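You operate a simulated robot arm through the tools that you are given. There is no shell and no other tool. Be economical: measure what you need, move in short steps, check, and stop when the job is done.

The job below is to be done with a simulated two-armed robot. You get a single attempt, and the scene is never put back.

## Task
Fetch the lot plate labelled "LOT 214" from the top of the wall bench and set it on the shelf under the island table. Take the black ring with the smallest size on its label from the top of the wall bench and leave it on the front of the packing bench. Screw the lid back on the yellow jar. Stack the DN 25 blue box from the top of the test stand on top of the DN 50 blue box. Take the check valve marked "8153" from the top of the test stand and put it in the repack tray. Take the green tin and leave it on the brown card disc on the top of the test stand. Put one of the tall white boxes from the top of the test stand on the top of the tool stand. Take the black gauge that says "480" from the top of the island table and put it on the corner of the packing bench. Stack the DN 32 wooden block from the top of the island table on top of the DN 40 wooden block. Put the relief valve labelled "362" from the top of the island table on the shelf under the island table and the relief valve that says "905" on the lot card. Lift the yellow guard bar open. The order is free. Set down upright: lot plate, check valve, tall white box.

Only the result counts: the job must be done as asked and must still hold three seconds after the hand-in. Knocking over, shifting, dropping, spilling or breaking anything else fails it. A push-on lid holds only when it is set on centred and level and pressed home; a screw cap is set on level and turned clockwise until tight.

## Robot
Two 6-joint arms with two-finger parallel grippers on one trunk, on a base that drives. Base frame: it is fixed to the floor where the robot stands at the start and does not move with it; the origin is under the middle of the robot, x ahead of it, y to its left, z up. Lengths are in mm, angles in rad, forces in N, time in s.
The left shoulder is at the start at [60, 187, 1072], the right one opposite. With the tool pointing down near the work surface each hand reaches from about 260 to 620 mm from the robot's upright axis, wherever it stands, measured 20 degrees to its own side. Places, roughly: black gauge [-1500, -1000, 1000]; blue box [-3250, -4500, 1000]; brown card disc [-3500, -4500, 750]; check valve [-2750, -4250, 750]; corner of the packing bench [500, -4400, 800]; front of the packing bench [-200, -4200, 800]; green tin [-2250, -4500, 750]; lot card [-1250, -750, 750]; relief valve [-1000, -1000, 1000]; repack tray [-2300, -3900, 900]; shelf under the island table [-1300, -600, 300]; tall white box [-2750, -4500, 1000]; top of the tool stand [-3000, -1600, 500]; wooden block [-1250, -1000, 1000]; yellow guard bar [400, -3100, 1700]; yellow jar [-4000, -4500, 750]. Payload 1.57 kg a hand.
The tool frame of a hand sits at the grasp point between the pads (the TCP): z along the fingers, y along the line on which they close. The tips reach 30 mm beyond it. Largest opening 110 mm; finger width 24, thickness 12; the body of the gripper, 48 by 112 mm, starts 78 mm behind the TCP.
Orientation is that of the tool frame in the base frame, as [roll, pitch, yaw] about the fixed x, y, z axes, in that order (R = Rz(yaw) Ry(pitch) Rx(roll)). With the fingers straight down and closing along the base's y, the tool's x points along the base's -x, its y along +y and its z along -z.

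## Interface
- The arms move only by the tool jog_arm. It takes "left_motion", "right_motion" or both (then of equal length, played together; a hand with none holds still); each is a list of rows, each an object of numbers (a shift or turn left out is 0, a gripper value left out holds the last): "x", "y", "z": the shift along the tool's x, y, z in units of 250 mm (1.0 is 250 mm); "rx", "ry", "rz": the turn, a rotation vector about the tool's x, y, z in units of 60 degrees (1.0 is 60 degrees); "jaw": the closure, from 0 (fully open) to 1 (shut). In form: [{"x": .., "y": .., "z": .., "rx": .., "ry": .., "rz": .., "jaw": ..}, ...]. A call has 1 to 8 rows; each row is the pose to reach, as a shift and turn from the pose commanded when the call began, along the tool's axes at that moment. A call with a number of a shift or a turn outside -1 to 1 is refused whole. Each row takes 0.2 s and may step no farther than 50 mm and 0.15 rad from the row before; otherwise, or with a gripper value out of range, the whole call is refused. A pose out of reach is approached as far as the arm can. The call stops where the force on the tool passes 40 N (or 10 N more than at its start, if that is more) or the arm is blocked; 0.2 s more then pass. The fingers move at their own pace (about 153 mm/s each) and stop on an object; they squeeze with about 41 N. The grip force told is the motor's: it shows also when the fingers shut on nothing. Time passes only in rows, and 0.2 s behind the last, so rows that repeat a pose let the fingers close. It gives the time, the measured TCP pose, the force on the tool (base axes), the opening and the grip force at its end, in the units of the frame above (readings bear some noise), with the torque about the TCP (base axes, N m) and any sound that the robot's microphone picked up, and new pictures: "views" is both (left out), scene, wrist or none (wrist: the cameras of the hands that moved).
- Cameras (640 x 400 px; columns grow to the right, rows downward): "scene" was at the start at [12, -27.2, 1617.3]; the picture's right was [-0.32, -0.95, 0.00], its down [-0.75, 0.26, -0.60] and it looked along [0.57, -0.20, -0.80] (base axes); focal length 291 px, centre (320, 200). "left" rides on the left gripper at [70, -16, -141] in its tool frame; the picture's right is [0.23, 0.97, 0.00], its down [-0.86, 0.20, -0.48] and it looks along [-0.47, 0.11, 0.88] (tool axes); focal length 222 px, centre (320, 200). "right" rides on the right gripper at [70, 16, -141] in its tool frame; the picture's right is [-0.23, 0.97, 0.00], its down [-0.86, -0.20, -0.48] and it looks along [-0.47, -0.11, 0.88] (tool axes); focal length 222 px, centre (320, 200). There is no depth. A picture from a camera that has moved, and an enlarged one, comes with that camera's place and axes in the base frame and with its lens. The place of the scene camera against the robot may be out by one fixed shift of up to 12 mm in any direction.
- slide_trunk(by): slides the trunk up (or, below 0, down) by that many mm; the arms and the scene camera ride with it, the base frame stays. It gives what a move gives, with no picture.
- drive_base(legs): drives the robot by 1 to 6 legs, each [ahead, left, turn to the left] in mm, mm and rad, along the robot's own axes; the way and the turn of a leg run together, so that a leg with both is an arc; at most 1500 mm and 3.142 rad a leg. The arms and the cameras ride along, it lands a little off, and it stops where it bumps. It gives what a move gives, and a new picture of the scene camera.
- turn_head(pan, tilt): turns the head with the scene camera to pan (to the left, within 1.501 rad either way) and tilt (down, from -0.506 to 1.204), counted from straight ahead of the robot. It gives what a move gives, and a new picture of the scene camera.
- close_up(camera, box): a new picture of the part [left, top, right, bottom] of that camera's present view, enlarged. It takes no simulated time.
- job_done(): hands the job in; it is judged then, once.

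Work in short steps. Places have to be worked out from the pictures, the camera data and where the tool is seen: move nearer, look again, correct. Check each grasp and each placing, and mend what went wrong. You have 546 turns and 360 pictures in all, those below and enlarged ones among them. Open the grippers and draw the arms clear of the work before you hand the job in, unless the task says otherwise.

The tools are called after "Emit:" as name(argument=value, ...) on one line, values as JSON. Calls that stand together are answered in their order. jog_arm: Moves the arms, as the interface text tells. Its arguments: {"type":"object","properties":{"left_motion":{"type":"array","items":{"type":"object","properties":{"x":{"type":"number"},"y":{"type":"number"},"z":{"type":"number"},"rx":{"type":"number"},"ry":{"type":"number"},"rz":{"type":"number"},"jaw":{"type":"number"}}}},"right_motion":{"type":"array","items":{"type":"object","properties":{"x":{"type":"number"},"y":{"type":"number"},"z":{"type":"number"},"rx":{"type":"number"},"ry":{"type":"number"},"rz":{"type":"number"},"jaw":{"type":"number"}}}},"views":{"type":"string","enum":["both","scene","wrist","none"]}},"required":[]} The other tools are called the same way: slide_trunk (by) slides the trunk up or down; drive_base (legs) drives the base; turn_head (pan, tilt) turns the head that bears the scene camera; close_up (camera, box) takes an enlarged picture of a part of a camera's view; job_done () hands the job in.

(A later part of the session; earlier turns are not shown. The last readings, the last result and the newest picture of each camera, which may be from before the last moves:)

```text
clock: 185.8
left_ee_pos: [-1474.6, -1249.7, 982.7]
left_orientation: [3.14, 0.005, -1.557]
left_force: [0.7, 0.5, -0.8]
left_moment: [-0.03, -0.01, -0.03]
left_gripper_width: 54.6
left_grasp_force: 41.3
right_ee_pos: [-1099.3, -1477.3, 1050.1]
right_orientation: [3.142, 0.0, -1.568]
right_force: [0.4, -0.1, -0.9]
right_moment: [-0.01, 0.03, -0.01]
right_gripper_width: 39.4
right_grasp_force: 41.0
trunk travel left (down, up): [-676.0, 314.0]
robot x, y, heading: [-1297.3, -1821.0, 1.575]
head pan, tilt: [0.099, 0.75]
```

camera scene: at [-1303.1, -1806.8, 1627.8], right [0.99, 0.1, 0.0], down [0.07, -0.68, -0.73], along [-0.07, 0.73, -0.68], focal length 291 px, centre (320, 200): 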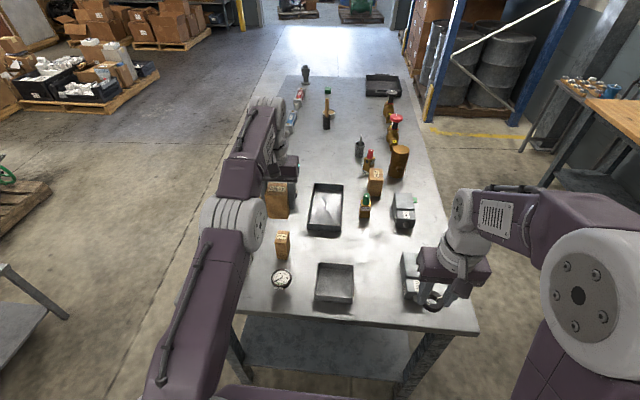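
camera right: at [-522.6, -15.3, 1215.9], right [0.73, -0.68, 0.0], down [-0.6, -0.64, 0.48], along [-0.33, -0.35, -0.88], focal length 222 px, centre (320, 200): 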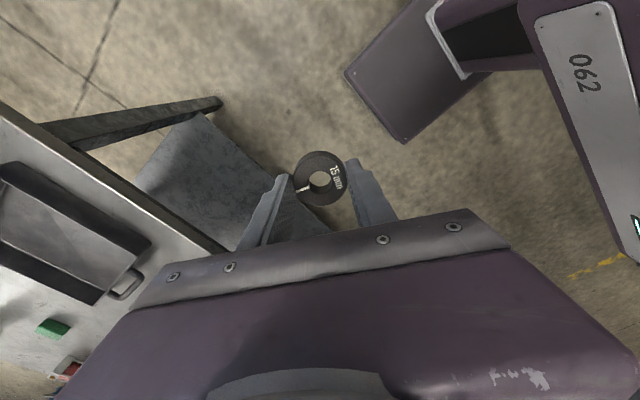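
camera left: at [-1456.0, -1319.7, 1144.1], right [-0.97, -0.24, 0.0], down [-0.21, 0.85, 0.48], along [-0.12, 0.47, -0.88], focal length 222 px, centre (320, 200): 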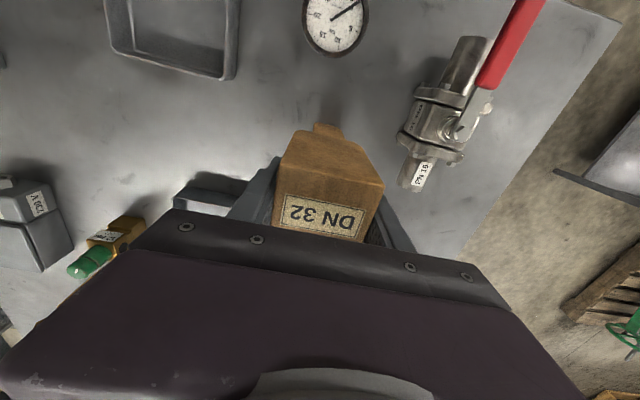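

Emit:
slide_trunk(by=-3)

Emit:
slide_trunk(by=-3)

Emit:
slide_trunk(by=-2)

```text
clock: 186.3
left_ee_pos: [-1473.4, -1249.1, 981.5]
left_orientation: [3.141, 0.005, -1.557]
left_force: [-0.8, -0.4, 4.8]
left_moment: [-0.05, 0.0, 0.02]
left_gripper_width: 54.7
left_grasp_force: 41.2
right_ee_pos: [-1098.3, -1478.5, 1047.4]
right_orientation: [3.141, 0.0, -1.569]
right_force: [0.9, -0.3, -0.1]
right_moment: [0.01, -0.01, -0.01]
right_gripper_width: 39.5
right_grasp_force: 40.9
trunk travel left (down, up): [-673.0, 317.0]
robot x, y, heading: [-1294.5, -1830.6, 1.57]
head pan, tilt: [0.099, 0.75]
```

```text
clock: 186.9
left_ee_pos: [-1473.6, -1250.0, 979.4]
left_orientation: [3.14, 0.011, -1.558]
left_force: [-1.3, 2.3, 25.8]
left_moment: [0.01, 0.2, -0.02]
left_gripper_width: 54.6
left_grasp_force: 41.6
right_ee_pos: [-1099.4, -1480.8, 1045.9]
right_orientation: [3.141, 0.0, -1.568]
right_force: [-0.4, 0.6, 0.5]
right_moment: [0.0, 0.0, -0.02]
right_gripper_width: 39.4
right_grasp_force: 40.8
trunk travel left (down, up): [-670.0, 320.0]
robot x, y, heading: [-1294.2, -1824.3, 1.569]
head pan, tilt: [0.099, 0.75]
```

```text
clock: 187.4
left_ee_pos: [-1473.3, -1251.6, 976.2]
left_orientation: [3.138, 0.007, -1.556]
left_force: [-1.3, 1.9, 32.4]
left_moment: [0.02, 0.21, 0.02]
left_gripper_width: 54.7
left_grasp_force: 40.9
right_ee_pos: [-1097.0, -1480.2, 1044.0]
right_orientation: [3.141, 0.004, -1.568]
right_force: [-0.6, 0.2, -0.9]
right_moment: [0.02, 0.01, 0.02]
right_gripper_width: 39.8
right_grasp_force: 40.6
trunk travel left (down, up): [-668.0, 322.0]
robot x, y, heading: [-1294.2, -1824.9, 1.574]
head pan, tilt: [0.099, 0.75]
```

Contact. Relieve and open carefully.

Emit:
slide_trunk(by=5)

Emit:
jog_arm(left_motion=[{"jaw": 0.46}, {"jaw": 0.4}, {"jaw": 0.3}, {"jaw": 0.2}], views="wrist")

```text
clock: 187.9
left_ee_pos: [-1474.1, -1252.6, 978.0]
left_orientation: [3.14, -0.001, -1.557]
left_force: [0.1, 2.3, 3.7]
left_moment: [0.16, -0.01, 0.0]
left_gripper_width: 54.5
left_grasp_force: 41.5
right_ee_pos: [-1098.5, -1478.4, 1047.0]
right_orientation: [3.141, -0.001, -1.569]
right_force: [0.3, -0.4, -0.1]
right_moment: [0.02, 0.02, 0.0]
right_gripper_width: 39.4
right_grasp_force: 40.9
trunk travel left (down, up): [-673.0, 317.0]
robot x, y, heading: [-1298.5, -1824.0, 1.574]
head pan, tilt: [0.099, 0.75]
```

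```text
clock: 188.9
left_ee_pos: [-1474.5, -1249.7, 979.4]
left_orientation: [3.141, 0.001, -1.557]
left_force: [0.9, 0.4, 0.1]
left_moment: [0.01, 0.0, -0.03]
left_gripper_width: 87.9
left_grasp_force: 0.1
right_ee_pos: [-1099.5, -1477.2, 1046.9]
right_orientation: [3.141, 0.0, -1.57]
right_force: [-0.2, 0.8, -0.7]
right_moment: [0.0, 0.01, 0.01]
right_gripper_width: 39.2
right_grasp_force: 40.7
trunk travel left (down, up): [-673.0, 317.0]
robot x, y, heading: [-1298.1, -1828.8, 1.575]
head pan, tilt: [0.099, 0.75]
camera left: at [-1456.0, -1320.4, 1120.6], right [-0.97, -0.24, 0.0], down [-0.21, 0.85, 0.48], along [-0.12, 0.47, -0.88], focal length 222 px, centre (320, 200)
```

left: 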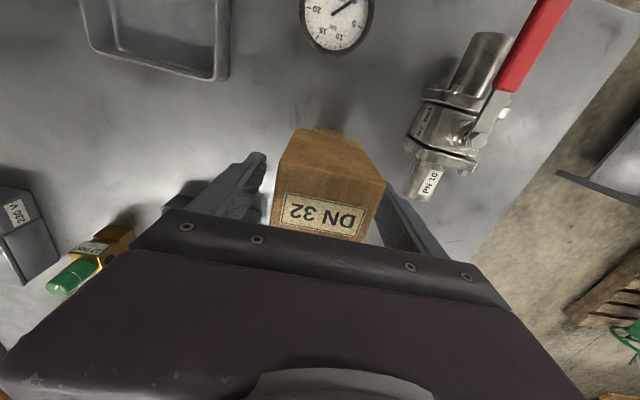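

Stacked. I rise straight up, then look for the gauge.

Emit:
jog_arm(left_motion=[{"z": -0.15}, {"z": -0.3}, {"z": -0.45}, {"z": -0.6}], views="none")

Emit:
drive_base(legs=[[-110, 0, 0]])

Emit:
jog_arm(left_motion=[{"z": 0.0}], views="wrist")

Emit:
close_up(camera="scene", box=[230, 160, 350, 270])

```text
clock: 189.9
left_ee_pos: [-1474.7, -1271.5, 1123.4]
left_orientation: [3.139, 0.002, -1.557]
left_force: [0.3, -0.3, 0.3]
left_moment: [-0.03, -0.01, 0.02]
left_gripper_width: 88.1
left_grasp_force: 0.0
left hand out of reach, approached as far as the arm can: row 3, 4
right_ee_pos: [-1098.2, -1478.1, 1048.3]
right_orientation: [-3.141, 0.0, -1.569]
right_force: [-0.9, 0.1, -0.2]
right_moment: [0.01, 0.0, -0.01]
right_gripper_width: 39.2
right_grasp_force: 40.5
trunk travel left (down, up): [-673.0, 317.0]
robot x, y, heading: [-1295.2, -1827.7, 1.572]
head pan, tilt: [0.099, 0.75]
```

```text
clock: 191.1
left_ee_pos: [-1474.3, -1382.9, 1121.9]
left_orientation: [3.139, 0.002, -1.555]
left_force: [0.8, 1.1, -0.1]
left_moment: [0.0, 0.02, 0.02]
left_gripper_width: 88.2
left_grasp_force: 0.1
right_ee_pos: [-1098.4, -1589.0, 1047.4]
right_orientation: [-3.14, -0.001, -1.568]
right_force: [-0.5, -0.2, -0.2]
right_moment: [0.02, 0.01, 0.0]
right_gripper_width: 39.6
right_grasp_force: 40.9
trunk travel left (down, up): [-673.0, 317.0]
robot x, y, heading: [-1293.9, -1936.4, 1.573]
head pan, tilt: [0.099, 0.75]
camera scene: at [-1302.2, -1916.9, 1603.8], right [0.99, 0.1, 0.0], down [0.07, -0.68, -0.73], along [-0.08, 0.73, -0.68], focal length 291 px, centre (320, 200)
```

scene: 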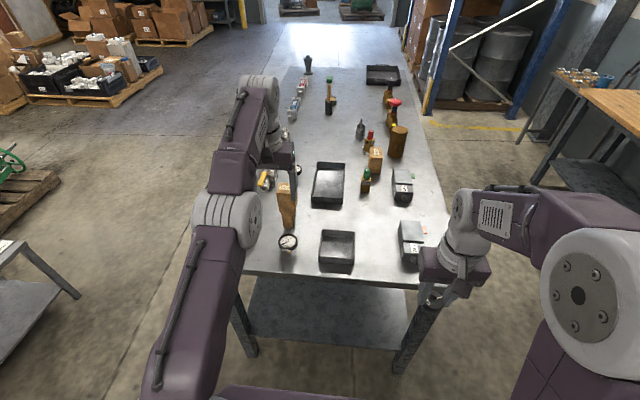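

```text
clock: 191.5
left_ee_pos: [-1474.7, -1381.0, 1121.8]
left_orientation: [3.141, 0.001, -1.553]
left_force: [-0.3, 0.5, -0.9]
left_moment: [0.02, 0.0, -0.01]
left_gripper_width: 87.9
left_grasp_force: 0.0
right_ee_pos: [-1098.4, -1588.0, 1046.9]
right_orientation: [-3.141, -0.002, -1.567]
right_force: [0.5, 0.9, -0.6]
right_moment: [-0.03, -0.01, -0.01]
right_gripper_width: 39.7
right_grasp_force: 40.8
trunk travel left (down, up): [-673.0, 317.0]
robot x, y, heading: [-1296.3, -1936.6, 1.575]
head pan, tilt: [0.099, 0.75]
camera left: at [-1456.8, -1452.4, 1263.2], right [-0.97, -0.24, 0.0], down [-0.21, 0.85, 0.48], along [-0.12, 0.47, -0.88], focal length 222 px, centre (320, 200)
```

left: 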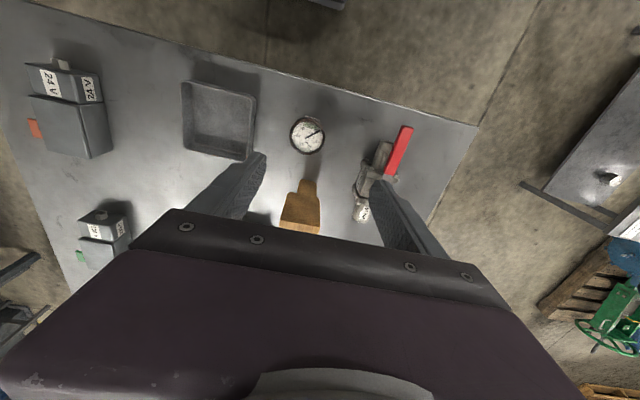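

```text
3.64 times, centred on (290, 215) of scene
camera zoom: at [-1302.2, -1915.8, 1603.8], right [0.99, 0.1, 0.0], down [0.07, -0.68, -0.73], along [-0.08, 0.73, -0.68], focal length 1059 px, centre (429, 146)
```

zoom: 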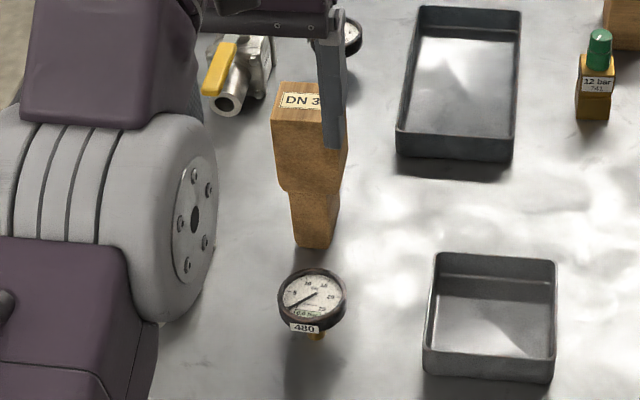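

The stack holds. Gauge 480's dial centre is about [−1459, −1375, 918]. I go down over it.

Emit:
jog_arm(left_motion=[{"x": -0.05, "y": -0.064, "z": 0.15}, {"x": -0.05, "y": -0.064, "z": 0.3}, {"x": -0.05, "y": -0.064, "z": 0.45}, {"x": -0.05, "y": -0.064, "z": 0.57}], views="wrist")

```text
clock: 192.5
left_ee_pos: [-1462.3, -1365.1, 979.2]
left_orientation: [3.138, 0.003, -1.555]
left_force: [0.0, 0.2, -0.4]
left_moment: [-0.04, -0.03, -0.01]
left_gripper_width: 88.0
left_grasp_force: 0.1
right_ee_pos: [-1099.1, -1587.8, 1047.4]
right_orientation: [-3.141, -0.002, -1.566]
right_force: [-0.2, 0.9, 0.1]
right_moment: [-0.01, 0.02, 0.03]
right_gripper_width: 39.7
right_grasp_force: 40.6
trunk travel left (down, up): [-673.0, 317.0]
robot x, y, heading: [-1296.9, -1938.5, 1.574]
head pan, tilt: [0.099, 0.75]
camera left: at [-1443.5, -1436.4, 1120.9], right [-0.97, -0.24, 0.0], down [-0.21, 0.85, 0.48], along [-0.12, 0.47, -0.88], focal length 222 px, centre (320, 200)
```

left: 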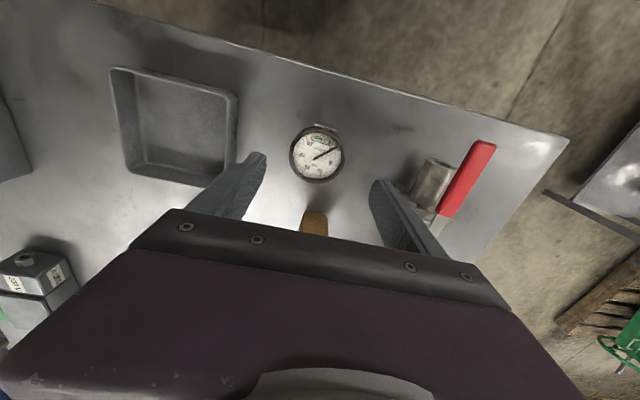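

Emit:
jog_arm(left_motion=[{"x": 0.032, "y": -0.02, "z": 0.14}, {"x": 0.032, "y": -0.02, "z": 0.27}, {"x": 0.032, "y": -0.02, "z": 0.27, "jaw": 0.6}, {"x": 0.032, "y": -0.02, "z": 0.27, "jaw": 1}, {"x": 0.032, "y": -0.02, "z": 0.27, "jaw": 1}], views="wrist")

```text
clock: 193.7
left_ee_pos: [-1455.5, -1374.4, 913.2]
left_orientation: [3.139, 0.001, -1.554]
left_force: [-0.8, 0.6, 0.1]
left_moment: [-0.03, 0.01, 0.03]
left_gripper_width: 56.7
left_grasp_force: 40.3
right_ee_pos: [-1098.1, -1588.9, 1046.6]
right_orientation: [3.141, -0.001, -1.567]
right_force: [-0.6, 0.0, -0.2]
right_moment: [0.01, 0.0, 0.0]
right_gripper_width: 39.4
right_grasp_force: 40.5
trunk travel left (down, up): [-673.0, 317.0]
robot x, y, heading: [-1296.0, -1939.2, 1.584]
head pan, tilt: [0.099, 0.75]
camera left: at [-1437.2, -1445.2, 1055.4], right [-0.97, -0.24, 0.0], down [-0.21, 0.85, 0.48], along [-0.12, 0.47, -0.88], focal length 222 px, centre (320, 200)
```

left: 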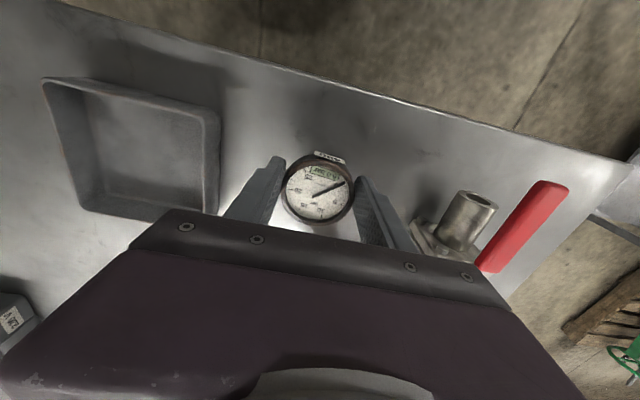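

Gauge held. Lift, back away and turn towards the packing bench, then look.

Emit:
jog_arm(left_motion=[{"z": -0.16}, {"z": -0.32}, {"z": -0.48}, {"z": -0.64}, {"z": -0.76}], views="none")

Emit:
drive_base(legs=[[-250, 0, 0], [0, 0, 3.13], [0, 700, 0]])

Emit:
turn_head(pan=0.3, tilt=0.3)

```text
clock: 194.9
left_ee_pos: [-1455.7, -1375.6, 1105.2]
left_orientation: [3.14, 0.0, -1.554]
left_force: [0.2, -0.7, -0.8]
left_moment: [-0.01, 0.03, 0.02]
left_gripper_width: 56.9
left_grasp_force: 40.8
right_ee_pos: [-1098.4, -1588.7, 1045.8]
right_orientation: [-3.141, -0.003, -1.567]
right_force: [0.1, 0.2, 0.0]
right_moment: [-0.04, 0.03, 0.05]
right_gripper_width: 39.4
right_grasp_force: 40.9
trunk travel left (down, up): [-673.0, 317.0]
robot x, y, heading: [-1296.2, -1937.6, 1.573]
head pan, tilt: [0.099, 0.75]
```

```text
clock: 207.7
left_ee_pos: [-385.2, -2663.4, 1106.1]
left_orientation: [3.138, 0.002, 1.672]
left_force: [-0.2, 0.5, -2.4]
left_moment: [0.03, -0.01, 0.01]
left_gripper_width: 56.7
left_grasp_force: 40.8
right_ee_pos: [-759.0, -2482.8, 1048.4]
right_orientation: [3.14, 0.0, 1.662]
right_force: [-1.6, 0.0, 0.0]
right_moment: [0.0, 0.02, 0.01]
right_gripper_width: 39.3
right_grasp_force: 41.0
trunk travel left (down, up): [-673.0, 317.0]
robot x, y, heading: [-590.7, -2119.3, -1.479]
head pan, tilt: [0.099, 0.75]
camera scene: at [-581.5, -2145.1, 1603.8], right [-0.98, -0.19, 0.0], down [-0.13, 0.67, -0.73], along [0.14, -0.72, -0.68], focal length 291 px, centre (320, 200)
```

scene: 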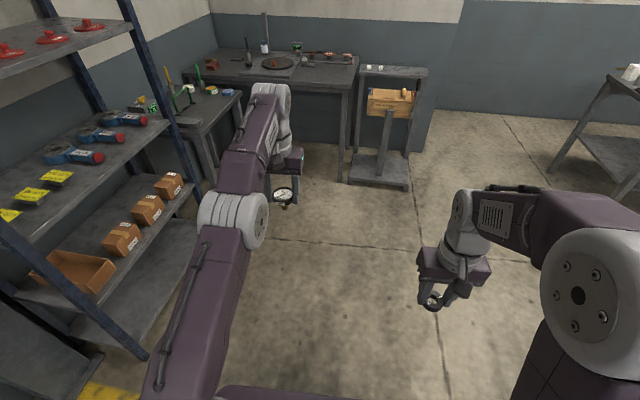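

```text
clock: 208.6
left_ee_pos: [-386.5, -2664.0, 1105.3]
left_orientation: [3.139, 0.002, 1.67]
left_force: [-0.8, -0.3, -1.1]
left_moment: [0.02, 0.03, -0.05]
left_gripper_width: 56.9
left_grasp_force: 40.5
right_ee_pos: [-759.3, -2484.3, 1047.3]
right_orientation: [3.141, -0.002, 1.661]
right_force: [-0.2, -0.7, 0.4]
right_moment: [-0.02, -0.01, -0.01]
right_gripper_width: 39.5
right_grasp_force: 41.0
trunk travel left (down, up): [-673.0, 317.0]
robot x, y, heading: [-595.8, -2117.5, -1.482]
head pan, tilt: [0.3, 0.3]
camera scene: at [-561.6, -2150.1, 1644.1], right [-0.93, -0.38, 0.0], down [-0.11, 0.27, -0.95], along [0.36, -0.88, -0.3], focal length 291 px, centre (320, 200)
```

scene: 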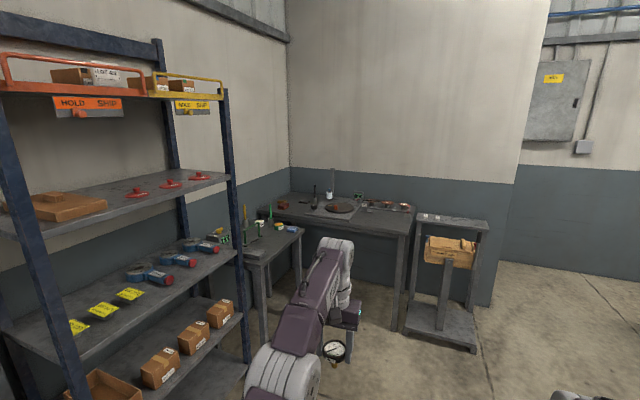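

Emit:
close_up(camera="scene", box=[230, 160, 430, 285])

Emit:
close_up(camera="scene", box=[0, 30, 250, 190])

```text
3.20 times, centred on (330, 222) of scene
camera zoom: at [-561.6, -2150.1, 1644.1], right [-0.93, -0.38, 0.0], down [-0.11, 0.27, -0.95], along [0.36, -0.88, -0.3], focal length 932 px, centre (288, 128)
```

zoom: 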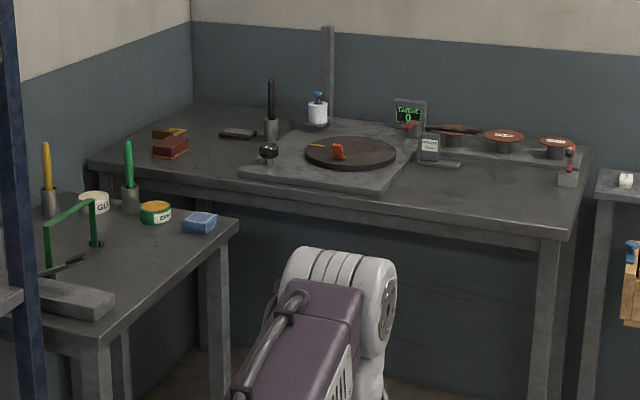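

```text
2.50 times, centred on (125, 110) of scene
camera zoom: at [-561.6, -2150.1, 1644.1], right [-0.93, -0.38, 0.0], down [-0.11, 0.27, -0.95], along [0.36, -0.88, -0.3], focal length 728 px, centre (808, 425)
```

zoom: 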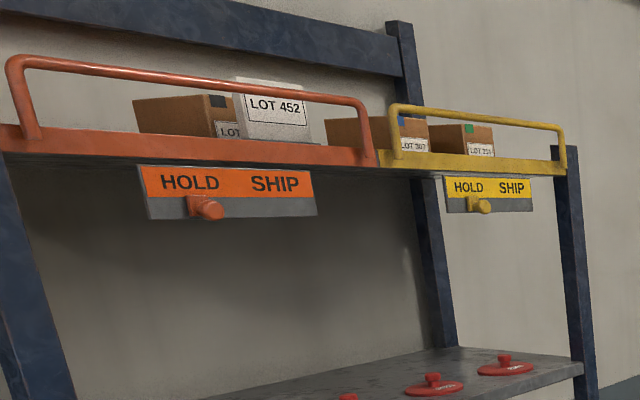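

The packing bench lies ahead along the wall, the guard bar is on the rack at left. I drive up to the bench keeping clear of the rack.

Emit:
drive_base(legs=[[0, 0, -0.09], [0, 560, 0], [1450, 0, 0]])

Emit:
turn_head(pan=0.1, tilt=0.7)

```text
clock: 219.1
left_ee_pos: [141.1, -4120.8, 1106.6]
left_orientation: [3.139, 0.001, 1.588]
left_force: [-0.4, 0.2, -2.0]
left_moment: [0.03, -0.02, 0.03]
left_gripper_width: 56.5
left_grasp_force: 41.1
right_ee_pos: [-215.3, -3909.7, 1047.1]
right_orientation: [-3.142, 0.001, 1.577]
right_force: [0.2, -0.5, 0.5]
right_moment: [-0.02, -0.02, -0.01]
right_gripper_width: 39.4
right_grasp_force: 40.8
trunk travel left (down, up): [-673.0, 317.0]
robot x, y, heading: [-21.5, -3560.2, -1.566]
head pan, tilt: [0.3, 0.3]
camera scene: at [9.6, -3592.9, 1644.2], right [-0.95, -0.3, 0.0], down [-0.09, 0.28, -0.96], along [0.29, -0.91, -0.3], focal length 291 px, centre (320, 200)
```

scene: 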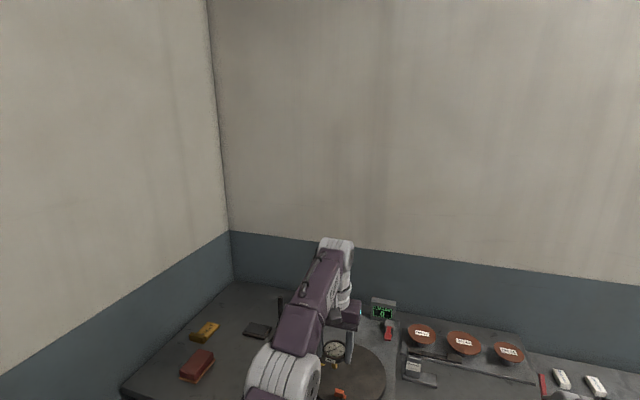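

```text
clock: 220.0
left_ee_pos: [141.9, -4120.7, 1104.8]
left_orientation: [3.14, 0.004, 1.587]
left_force: [0.4, -0.1, -1.2]
left_moment: [0.02, -0.02, -0.02]
left_gripper_width: 57.0
left_grasp_force: 42.0
right_ee_pos: [-215.7, -3907.9, 1047.1]
right_orientation: [3.141, 0.0, 1.578]
right_force: [-0.1, -0.8, -0.4]
right_moment: [-0.01, 0.02, 0.02]
right_gripper_width: 39.5
right_grasp_force: 40.8
trunk travel left (down, up): [-673.0, 317.0]
robot x, y, heading: [-18.5, -3558.6, -1.564]
head pan, tilt: [0.099, 0.7]
camera scene: at [-9.5, -3588.4, 1608.1], right [-0.99, -0.11, 0.0], down [-0.07, 0.64, -0.77], along [0.08, -0.76, -0.64], focal length 291 px, centre (320, 200)
```

scene: 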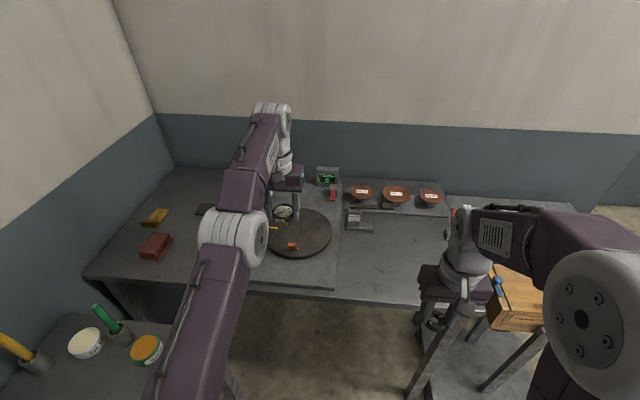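

Emit:
close_up(camera="scene", box=[80, 150, 300, 290])

Emit:
close_up(camera="scene", box=[320, 160, 580, 310])

```text
2.86 times, centred on (190, 220) of scene
camera zoom: at [-9.5, -3588.4, 1608.1], right [-0.99, -0.11, 0.0], down [-0.07, 0.64, -0.77], along [0.08, -0.76, -0.64], focal length 832 px, centre (691, 143)
```

zoom: 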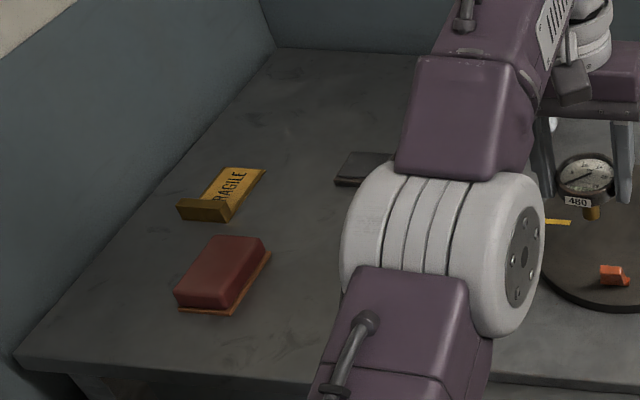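

```text
2.46 times, centred on (450, 235) of scene
camera zoom: at [-9.5, -3588.4, 1608.1], right [-0.99, -0.11, 0.0], down [-0.07, 0.64, -0.77], along [0.08, -0.76, -0.64], focal length 717 px, centre (0, 114)
```

zoom: 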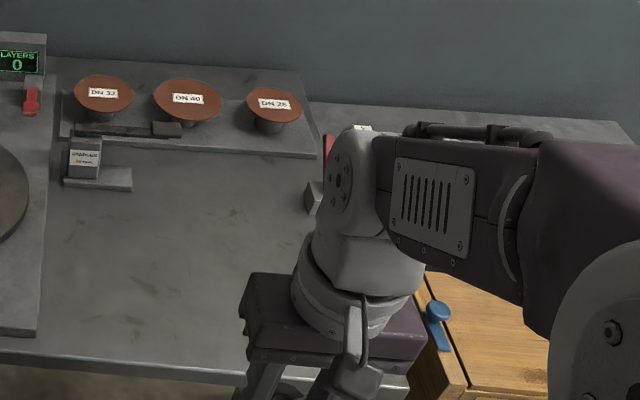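

No markings; the free front area right of the scale suits the ring and the free area left of the scale suits the gauge. I drive 240 mm closer and look with the right wrist.

Emit:
drive_base(legs=[[240, 0, 0]])

Emit:
jog_arm(right_motion=[{"z": 0.15}, {"z": 0.3}, {"z": 0.4}], views="wrist")

```text
clock: 221.7
left_ee_pos: [145.3, -4354.3, 1107.0]
left_orientation: [3.14, 0.001, 1.593]
left_force: [0.1, 0.2, -1.4]
left_moment: [0.03, 0.04, 0.01]
left_gripper_width: 56.7
left_grasp_force: 40.5
right_ee_pos: [-212.3, -4143.7, 1047.3]
right_orientation: [-3.141, 0.0, 1.58]
right_force: [0.6, 1.3, -0.9]
right_moment: [0.0, -0.01, 0.02]
right_gripper_width: 39.6
right_grasp_force: 40.7
trunk travel left (down, up): [-673.0, 317.0]
robot x, y, heading: [-16.5, -3794.3, -1.559]
head pan, tilt: [0.099, 0.7]
camera scene: at [-7.6, -3822.0, 1608.1], right [-0.99, -0.11, 0.0], down [-0.07, 0.64, -0.77], along [0.08, -0.76, -0.64], focal length 291 px, centre (320, 200)
```

scene: 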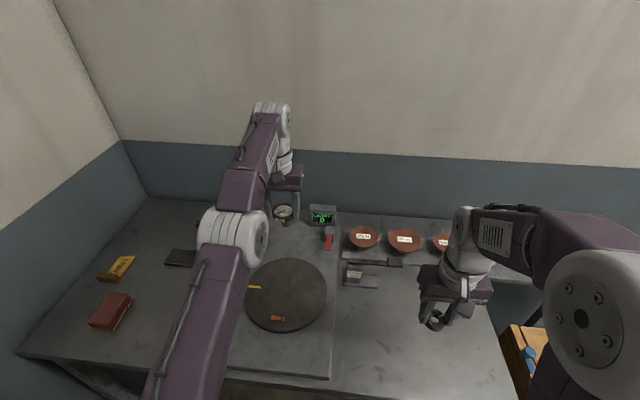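

```text
clock: 222.5
left_ee_pos: [146.0, -4355.2, 1106.0]
left_orientation: [3.14, 0.001, 1.591]
left_force: [0.3, 0.3, -2.4]
left_moment: [0.0, -0.01, -0.03]
left_gripper_width: 56.4
left_grasp_force: 41.2
right_ee_pos: [-213.8, -4145.3, 946.1]
right_orientation: [3.141, -0.003, 1.581]
right_force: [0.3, 0.2, -0.2]
right_moment: [0.01, 0.0, -0.03]
right_gripper_width: 39.4
right_grasp_force: 40.8
trunk travel left (down, up): [-673.0, 317.0]
robot x, y, heading: [-17.5, -3795.1, -1.556]
head pan, tilt: [0.099, 0.7]
camera right: at [-197.7, -4074.4, 1087.0], right [0.98, -0.22, 0.0], down [-0.19, -0.86, 0.48], along [-0.1, -0.47, -0.88], focal length 222 px, centre (320, 200)
```

right: 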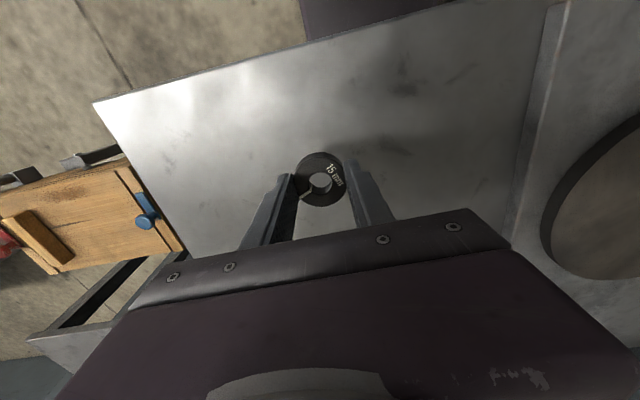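

Free bench surface is below. I move 40 mm deeper and lower the ring.

Emit:
jog_arm(right_motion=[{"x": -0.16}, {"x": -0.16, "z": 0.15}, {"x": -0.16, "z": 0.28}, {"x": -0.16, "z": 0.32}, {"x": -0.16, "z": 0.34}, {"x": -0.16, "z": 0.36}], views="wrist")

```text
clock: 223.4
left_ee_pos: [145.0, -4351.4, 1107.6]
left_orientation: [3.14, 0.004, 1.592]
left_force: [-0.1, -1.0, -2.4]
left_moment: [0.03, 0.01, -0.02]
left_gripper_width: 56.9
left_grasp_force: 40.9
right_ee_pos: [-214.2, -4181.7, 880.5]
right_orientation: [-3.138, 0.003, 1.583]
right_force: [-1.9, 9.6, 29.3]
right_moment: [0.64, -0.61, 0.15]
right_gripper_width: 39.4
right_grasp_force: 40.6
trunk travel left (down, up): [-673.0, 317.0]
robot x, y, heading: [-17.2, -3794.1, -1.563]
head pan, tilt: [0.099, 0.7]
stopped in row 4 (right hand): the force on the tool passed its limit (the readings are from after the stop); the commanded pose is now the measured one
camera right: at [-198.9, -4110.1, 1021.1], right [0.98, -0.22, 0.0], down [-0.19, -0.86, 0.48], along [-0.11, -0.47, -0.88], focal length 222 px, centre (320, 200)
```

right: 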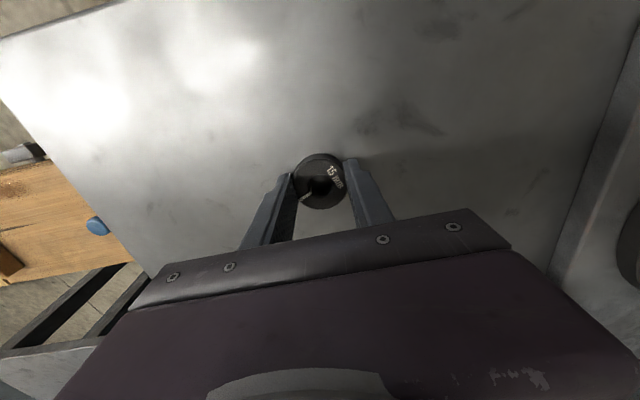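

Contact at TCP z 880. Ease up, open and rise.

Emit:
jog_arm(right_motion=[{"z": -0.01}, {"z": -0.01, "jaw": 0.55}, {"z": -0.01, "jaw": 0.45}, {"z": -0.15}, {"z": -0.3}, {"z": -0.45}], views="wrist")

```text
clock: 224.8
left_ee_pos: [144.5, -4353.5, 1104.0]
left_orientation: [3.139, 0.002, 1.59]
left_force: [0.1, 0.2, -2.2]
left_moment: [0.04, -0.03, 0.0]
left_gripper_width: 56.7
left_grasp_force: 40.7
right_ee_pos: [-214.8, -4183.5, 990.1]
right_orientation: [-3.139, 0.007, 1.583]
right_force: [-0.5, -0.2, -0.1]
right_moment: [0.0, 0.0, -0.01]
right_gripper_width: 60.6
right_grasp_force: 0.0
trunk travel left (down, up): [-673.0, 317.0]
robot x, y, heading: [-22.3, -3793.6, -1.555]
head pan, tilt: [0.099, 0.7]
camera right: at [-200.4, -4111.9, 1131.5], right [0.98, -0.22, 0.0], down [-0.19, -0.86, 0.48], along [-0.1, -0.47, -0.88], focal length 222 px, centre (320, 200)
```

right: 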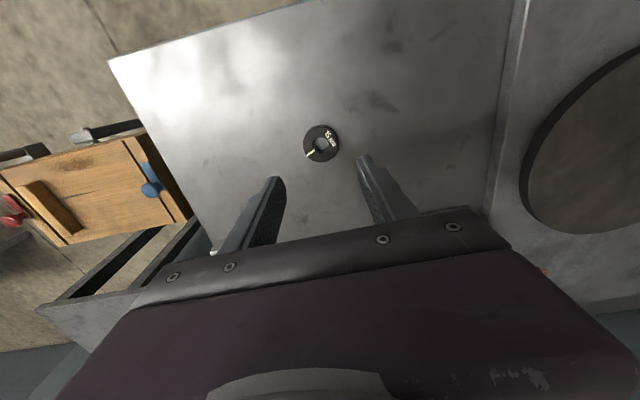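

Ring set down. Now turn and shift the base to bring the left hand with the gauge to the left part of the bench.

Emit:
drive_base(legs=[[20, 60, 0.35]])

Emit:
jog_arm(left_motion=[{"z": 0.0}], views="wrist")

```text
clock: 226.2
left_ee_pos: [381.3, -4280.8, 1105.4]
left_orientation: [-3.141, 0.002, 1.923]
left_force: [1.0, -0.3, -1.5]
left_moment: [0.01, 0.01, -0.03]
left_gripper_width: 56.5
left_grasp_force: 41.0
right_ee_pos: [-15.9, -4236.4, 989.1]
right_orientation: [-3.139, 0.004, 1.915]
right_force: [0.1, 0.1, -0.7]
right_moment: [0.01, 0.0, -0.04]
right_gripper_width: 60.3
right_grasp_force: 0.1
trunk travel left (down, up): [-673.0, 317.0]
robot x, y, heading: [48.4, -3803.6, -1.23]
head pan, tilt: [0.099, 0.7]
camera scene: at [62.5, -3828.3, 1608.0], right [-0.9, -0.43, 0.0], down [-0.27, 0.58, -0.76], along [0.33, -0.69, -0.64], focal length 291 px, centre (320, 200)
```

scene: 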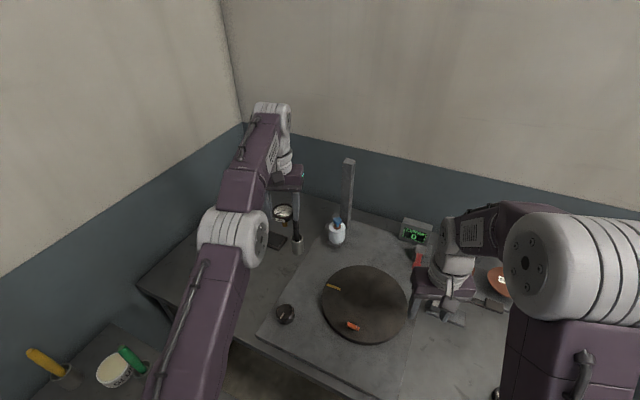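

```text
clock: 226.7
left_ee_pos: [382.1, -4280.3, 1105.6]
left_orientation: [3.139, 0.001, 1.924]
left_force: [0.2, 0.3, -2.2]
left_moment: [0.0, -0.01, 0.01]
left_gripper_width: 56.7
left_grasp_force: 41.3
right_ee_pos: [-15.7, -4236.5, 990.4]
right_orientation: [-3.14, 0.006, 1.917]
right_force: [-0.1, -0.2, 0.1]
right_moment: [0.02, -0.05, 0.04]
right_gripper_width: 60.7
right_grasp_force: 0.1
trunk travel left (down, up): [-673.0, 317.0]
robot x, y, heading: [41.7, -3805.0, -1.232]
head pan, tilt: [0.099, 0.7]
camera left: at [341.6, -4221.3, 1247.0], right [0.84, 0.55, 0.0], down [0.48, -0.73, 0.48], along [0.27, -0.4, -0.88], focal length 222 px, centre (320, 200)
```

left: 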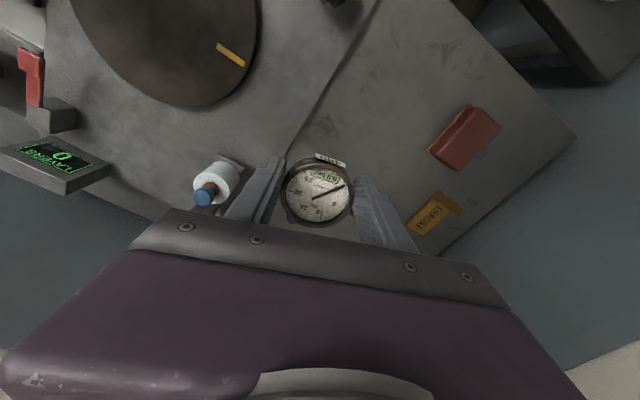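

Free spot at about [475, −4240]. I move there and lower part way.

Emit:
jog_arm(left_motion=[{"x": 0.01, "y": 0.2}, {"x": 0.021, "y": 0.404}, {"x": 0.021, "y": 0.404, "z": 0.2}, {"x": 0.021, "y": 0.404, "z": 0.4}, {"x": 0.021, "y": 0.404, "z": 0.6}, {"x": 0.021, "y": 0.404, "z": 0.72}], views="wrist")

```text
refused: row 2 steps farther than a row can; nothing moved
```

Emit:
jog_arm(left_motion=[{"x": 0.007, "y": 0.14}, {"x": 0.014, "y": 0.28}, {"x": 0.021, "y": 0.404, "z": 0.06}, {"x": 0.021, "y": 0.404, "z": 0.24}, {"x": 0.021, "y": 0.404, "z": 0.42}, {"x": 0.021, "y": 0.404, "z": 0.6}, {"x": 0.021, "y": 0.404, "z": 0.72}], views="wrist")

```text
clock: 228.2
left_ee_pos: [473.5, -4241.6, 927.2]
left_orientation: [3.139, 0.001, 1.924]
left_force: [-0.1, 0.6, -1.5]
left_moment: [0.05, 0.07, 0.0]
left_gripper_width: 56.7
left_grasp_force: 41.2
right_ee_pos: [-15.8, -4238.2, 989.9]
right_orientation: [-3.14, 0.003, 1.916]
right_force: [0.0, 0.1, 0.0]
right_moment: [-0.01, 0.02, 0.0]
right_gripper_width: 60.5
right_grasp_force: 0.0
trunk travel left (down, up): [-673.0, 317.0]
robot x, y, heading: [46.8, -3804.8, -1.222]
head pan, tilt: [0.099, 0.7]
camera left: at [434.8, -4181.5, 1067.5], right [0.84, 0.55, 0.0], down [0.48, -0.73, 0.48], along [0.27, -0.4, -0.88], focal length 222 px, centre (320, 200)
```

left: 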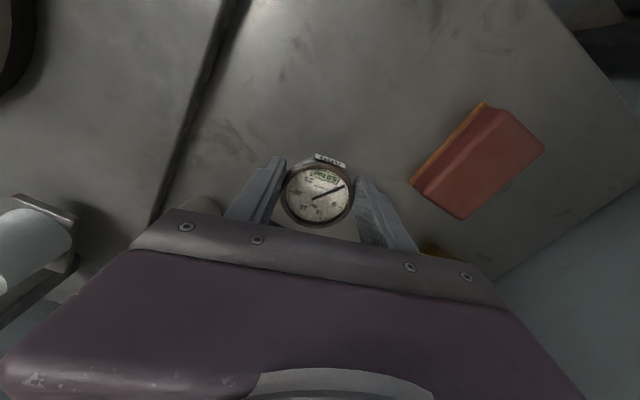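

Emit:
jog_arm(left_motion=[{"z": 0.05}, {"z": 0.08}, {"z": 0.1}, {"z": 0.11}, {"z": 0.12}, {"z": 0.13}, {"z": 0.14}], views="none")

```text
clock: 229.5
left_ee_pos: [474.6, -4240.3, 901.8]
left_orientation: [3.135, 0.01, 1.922]
left_force: [-2.5, 6.9, 20.2]
left_moment: [0.16, 0.22, -0.04]
left_gripper_width: 56.7
left_grasp_force: 40.5
right_ee_pos: [-15.5, -4234.7, 989.8]
right_orientation: [-3.138, 0.008, 1.915]
right_force: [-0.7, -0.3, 0.1]
right_moment: [0.02, 0.02, 0.01]
right_gripper_width: 60.7
right_grasp_force: 0.1
trunk travel left (down, up): [-673.0, 317.0]
robot x, y, heading: [43.9, -3803.8, -1.226]
head pan, tilt: [0.099, 0.7]
stopped in row 6 (left hand): the force on the tool passed its limit (the readings are from after the stop); the commanded pose is now the measured one
```

Contact at z ≈ 902 as expected. Ease, open and rise.

Emit:
jog_arm(left_motion=[{"z": -0.008}, {"z": -0.008, "jaw": 0.42}, {"z": -0.008, "jaw": 0.35}, {"z": -0.008, "jaw": 0.3}, {"z": -0.16}, {"z": -0.32}, {"z": -0.5}, {"z": -0.68}], views="wrist")

```text
clock: 231.3
left_ee_pos: [476.2, -4236.7, 1069.5]
left_orientation: [3.139, 0.008, 1.926]
left_force: [0.1, -0.3, 0.7]
left_moment: [-0.06, -0.03, 0.0]
left_gripper_width: 77.2
left_grasp_force: 0.1
right_ee_pos: [-14.1, -4236.1, 991.4]
right_orientation: [-3.141, 0.005, 1.915]
right_force: [-0.2, 1.4, 0.8]
right_moment: [0.0, -0.01, 0.0]
right_gripper_width: 60.5
right_grasp_force: 0.1
trunk travel left (down, up): [-673.0, 317.0]
robot x, y, heading: [47.8, -3800.4, -1.227]
head pan, tilt: [0.099, 0.7]
camera left: at [437.1, -4176.5, 1209.9], right [0.83, 0.55, 0.0], down [0.48, -0.73, 0.49], along [0.27, -0.41, -0.87], focal length 222 px, centre (320, 200)
```

left: 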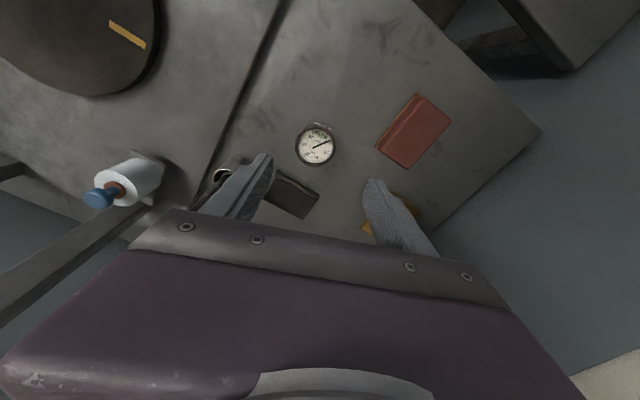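

The gauge stands, but I'd like it nearer the stated corner point; there is free room up to y ≈ −4330. I regrip it.

Emit:
jog_arm(left_motion=[{"z": 0.17}, {"z": 0.34}, {"z": 0.5}, {"z": 0.655}, {"z": 0.655, "jaw": 0.6}, {"z": 0.655, "jaw": 1}, {"z": 0.655, "jaw": 1}, {"z": 0.5}], views="none")

Emit:
drive_base(legs=[[60, 26, 0]])

Emit:
jog_arm(left_motion=[{"z": 0.0}], views="wrist")

```text
clock: 233.1
left_ee_pos: [472.8, -4240.8, 944.1]
left_orientation: [3.137, 0.008, 1.925]
left_force: [-0.1, 0.8, -1.5]
left_moment: [-0.02, 0.02, 0.02]
left_gripper_width: 56.5
left_grasp_force: 40.5
right_ee_pos: [-15.8, -4237.1, 989.9]
right_orientation: [-3.141, 0.003, 1.915]
right_force: [0.3, 0.6, -0.2]
right_moment: [0.01, -0.01, 0.0]
right_gripper_width: 60.5
right_grasp_force: 0.1
trunk travel left (down, up): [-673.0, 317.0]
robot x, y, heading: [45.6, -3802.7, -1.229]
head pan, tilt: [0.099, 0.7]
```

```text
clock: 234.1
left_ee_pos: [494.6, -4327.3, 942.0]
left_orientation: [-3.14, 0.008, 1.884]
left_force: [-1.6, 1.4, -2.8]
left_moment: [-0.08, -0.18, 0.0]
left_gripper_width: 56.7
left_grasp_force: 41.4
right_ee_pos: [5.3, -4301.6, 989.0]
right_orientation: [-3.138, 0.002, 1.871]
right_force: [6.0, -1.4, 0.6]
right_moment: [0.18, 0.53, 0.01]
right_gripper_width: 60.5
right_grasp_force: 0.0
trunk travel left (down, up): [-673.0, 317.0]
robot x, y, heading: [83.7, -3869.4, -1.271]
head pan, tilt: [0.099, 0.7]
camera scene: at [104.0, -3896.4, 1608.1], right [-0.92, -0.39, 0.0], down [-0.25, 0.59, -0.76], along [0.3, -0.7, -0.65], focal length 291 px, centre (320, 200)
```

scene: 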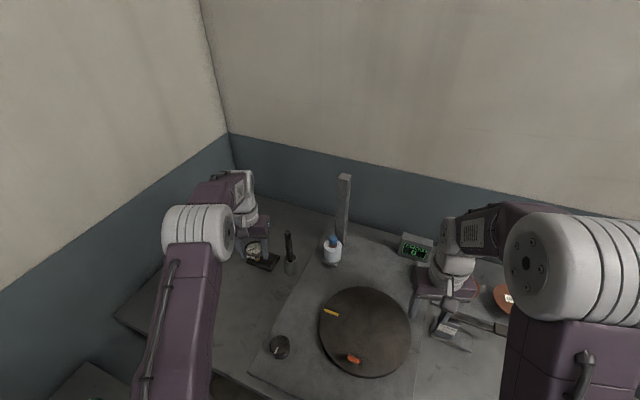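

```text
clock: 234.5
left_ee_pos: [495.4, -4326.5, 940.3]
left_orientation: [-3.14, 0.006, 1.879]
left_force: [0.3, 0.4, -2.2]
left_moment: [0.01, 0.07, 0.02]
left_gripper_width: 56.6
left_grasp_force: 40.7
right_ee_pos: [7.2, -4300.4, 989.3]
right_orientation: [-3.136, 0.002, 1.871]
right_force: [0.6, -0.1, -0.5]
right_moment: [0.01, 0.06, 0.01]
right_gripper_width: 60.4
right_grasp_force: 0.1
trunk travel left (down, up): [-673.0, 317.0]
robot x, y, heading: [81.3, -3870.4, -1.27]
head pan, tilt: [0.099, 0.7]
camera left: at [458.5, -4266.2, 1082.1], right [0.86, 0.51, 0.0], down [0.45, -0.75, 0.48], along [0.25, -0.42, -0.88], focal length 222 px, centre (320, 200)
```

left: 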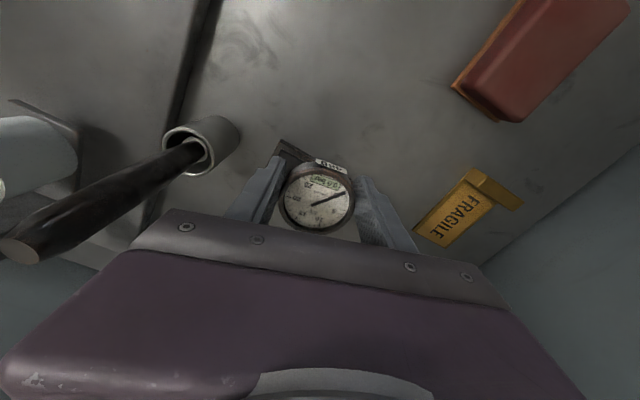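

The base went a bit too far. I move the gauge forward to about [520, −4286] with the arm, and raise the right hand a little.

Emit:
jog_arm(left_motion=[{"x": 0.06, "y": 0.07}, {"x": 0.122, "y": 0.144}, {"x": 0.122, "y": 0.144, "z": 0.05}, {"x": 0.122, "y": 0.144, "z": 0.09}], right_motion=[{"z": -0.1}, {"z": -0.2}, {"z": -0.3}, {"z": -0.3}], views="both")

```text
clock: 235.5
left_ee_pos: [519.6, -4285.6, 920.1]
left_orientation: [3.14, 0.009, 1.88]
left_force: [-0.7, 0.6, -1.7]
left_moment: [0.03, -0.02, -0.03]
left_gripper_width: 56.5
left_grasp_force: 40.6
right_ee_pos: [5.1, -4299.5, 1067.4]
right_orientation: [-3.139, 0.003, 1.872]
right_force: [0.5, -0.3, 0.4]
right_moment: [-0.03, 0.02, 0.0]
right_gripper_width: 60.7
right_grasp_force: 0.0
trunk travel left (down, up): [-673.0, 317.0]
robot x, y, heading: [83.5, -3868.4, -1.271]
head pan, tilt: [0.099, 0.7]
camera scene: at [100.8, -3895.7, 1608.0], right [-0.92, -0.39, 0.0], down [-0.25, 0.59, -0.76], along [0.3, -0.7, -0.64], focal length 291 px, centre (320, 200)
camera right: at [-0.5, -4226.2, 1207.8], right [1.0, 0.07, 0.0], down [0.06, -0.87, 0.48], along [0.03, -0.48, -0.88], focal length 222 px, centre (320, 200)
camera left: at [482.9, -4224.4, 1060.3], right [0.86, 0.51, 0.0], down [0.45, -0.75, 0.49], along [0.25, -0.42, -0.87], focal length 222 px, centre (320, 200)
```

scene: 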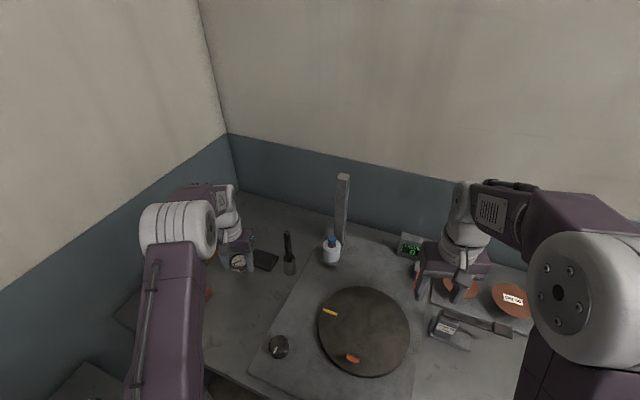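
right: 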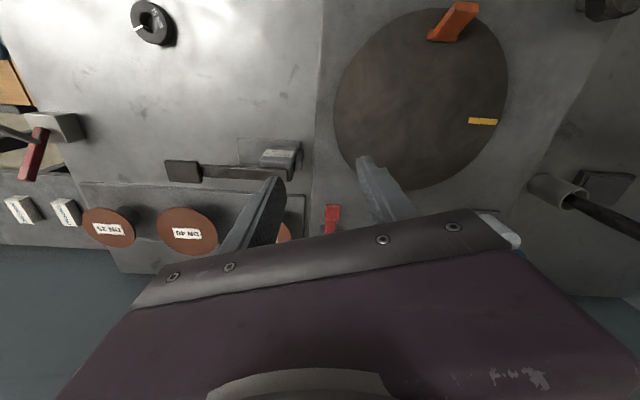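
left: 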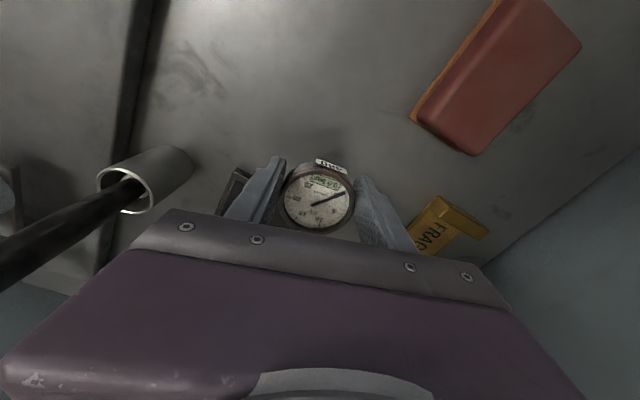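

Comparison of views shows nothing on the bench moved. Lower the gauge to contact and release.

Emit:
jog_arm(left_motion=[{"z": 0.03}, {"z": 0.05}, {"z": 0.06}, {"z": 0.07}, {"z": 0.08}, {"z": 0.09}], views="none")

Emit:
jog_arm(left_motion=[{"z": -0.008}, {"z": -0.008, "jaw": 0.42}, {"z": -0.008, "jaw": 0.36}, {"z": -0.008, "jaw": 0.33}, {"z": -0.16}, {"z": -0.32}, {"z": -0.5}, {"z": -0.7}], views="wrist")

```text
clock: 236.9
left_ee_pos: [516.9, -4287.1, 900.3]
left_orientation: [3.137, 0.015, 1.878]
left_force: [5.3, -0.7, 33.3]
left_moment: [-0.29, -0.2, 0.07]
left_gripper_width: 57.0
left_grasp_force: 41.0
right_ee_pos: [2.7, -4296.8, 1067.8]
right_orientation: [-3.141, 0.007, 1.871]
right_force: [1.0, -0.3, -0.7]
right_moment: [0.03, -0.02, 0.03]
right_gripper_width: 60.4
right_grasp_force: 0.0
trunk travel left (down, up): [-673.0, 317.0]
robot x, y, heading: [84.2, -3872.9, -1.271]
head pan, tilt: [0.099, 0.7]
```

```text
clock: 238.7
left_ee_pos: [519.6, -4284.8, 1073.8]
left_orientation: [3.14, 0.009, 1.877]
left_force: [0.8, -0.2, 0.2]
left_moment: [-0.01, 0.0, -0.02]
left_gripper_width: 73.5
left_grasp_force: 0.1
right_ee_pos: [3.7, -4297.6, 1067.2]
right_orientation: [-3.141, 0.005, 1.87]
right_force: [0.4, 0.1, 0.4]
right_moment: [0.0, -0.03, -0.02]
right_gripper_width: 60.5
right_grasp_force: 0.1
trunk travel left (down, up): [-673.0, 317.0]
robot x, y, heading: [80.6, -3870.8, -1.277]
head pan, tilt: [0.099, 0.7]
camera left: at [482.4, -4224.2, 1214.9], right [0.86, 0.51, 0.0], down [0.45, -0.75, 0.49], along [0.25, -0.42, -0.87], focal length 222 px, centre (320, 200)
```

left: 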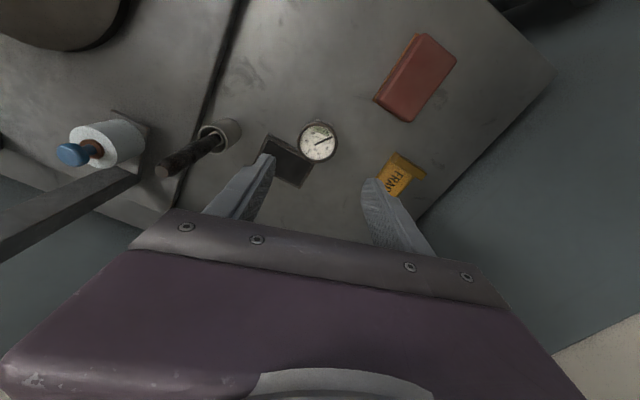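

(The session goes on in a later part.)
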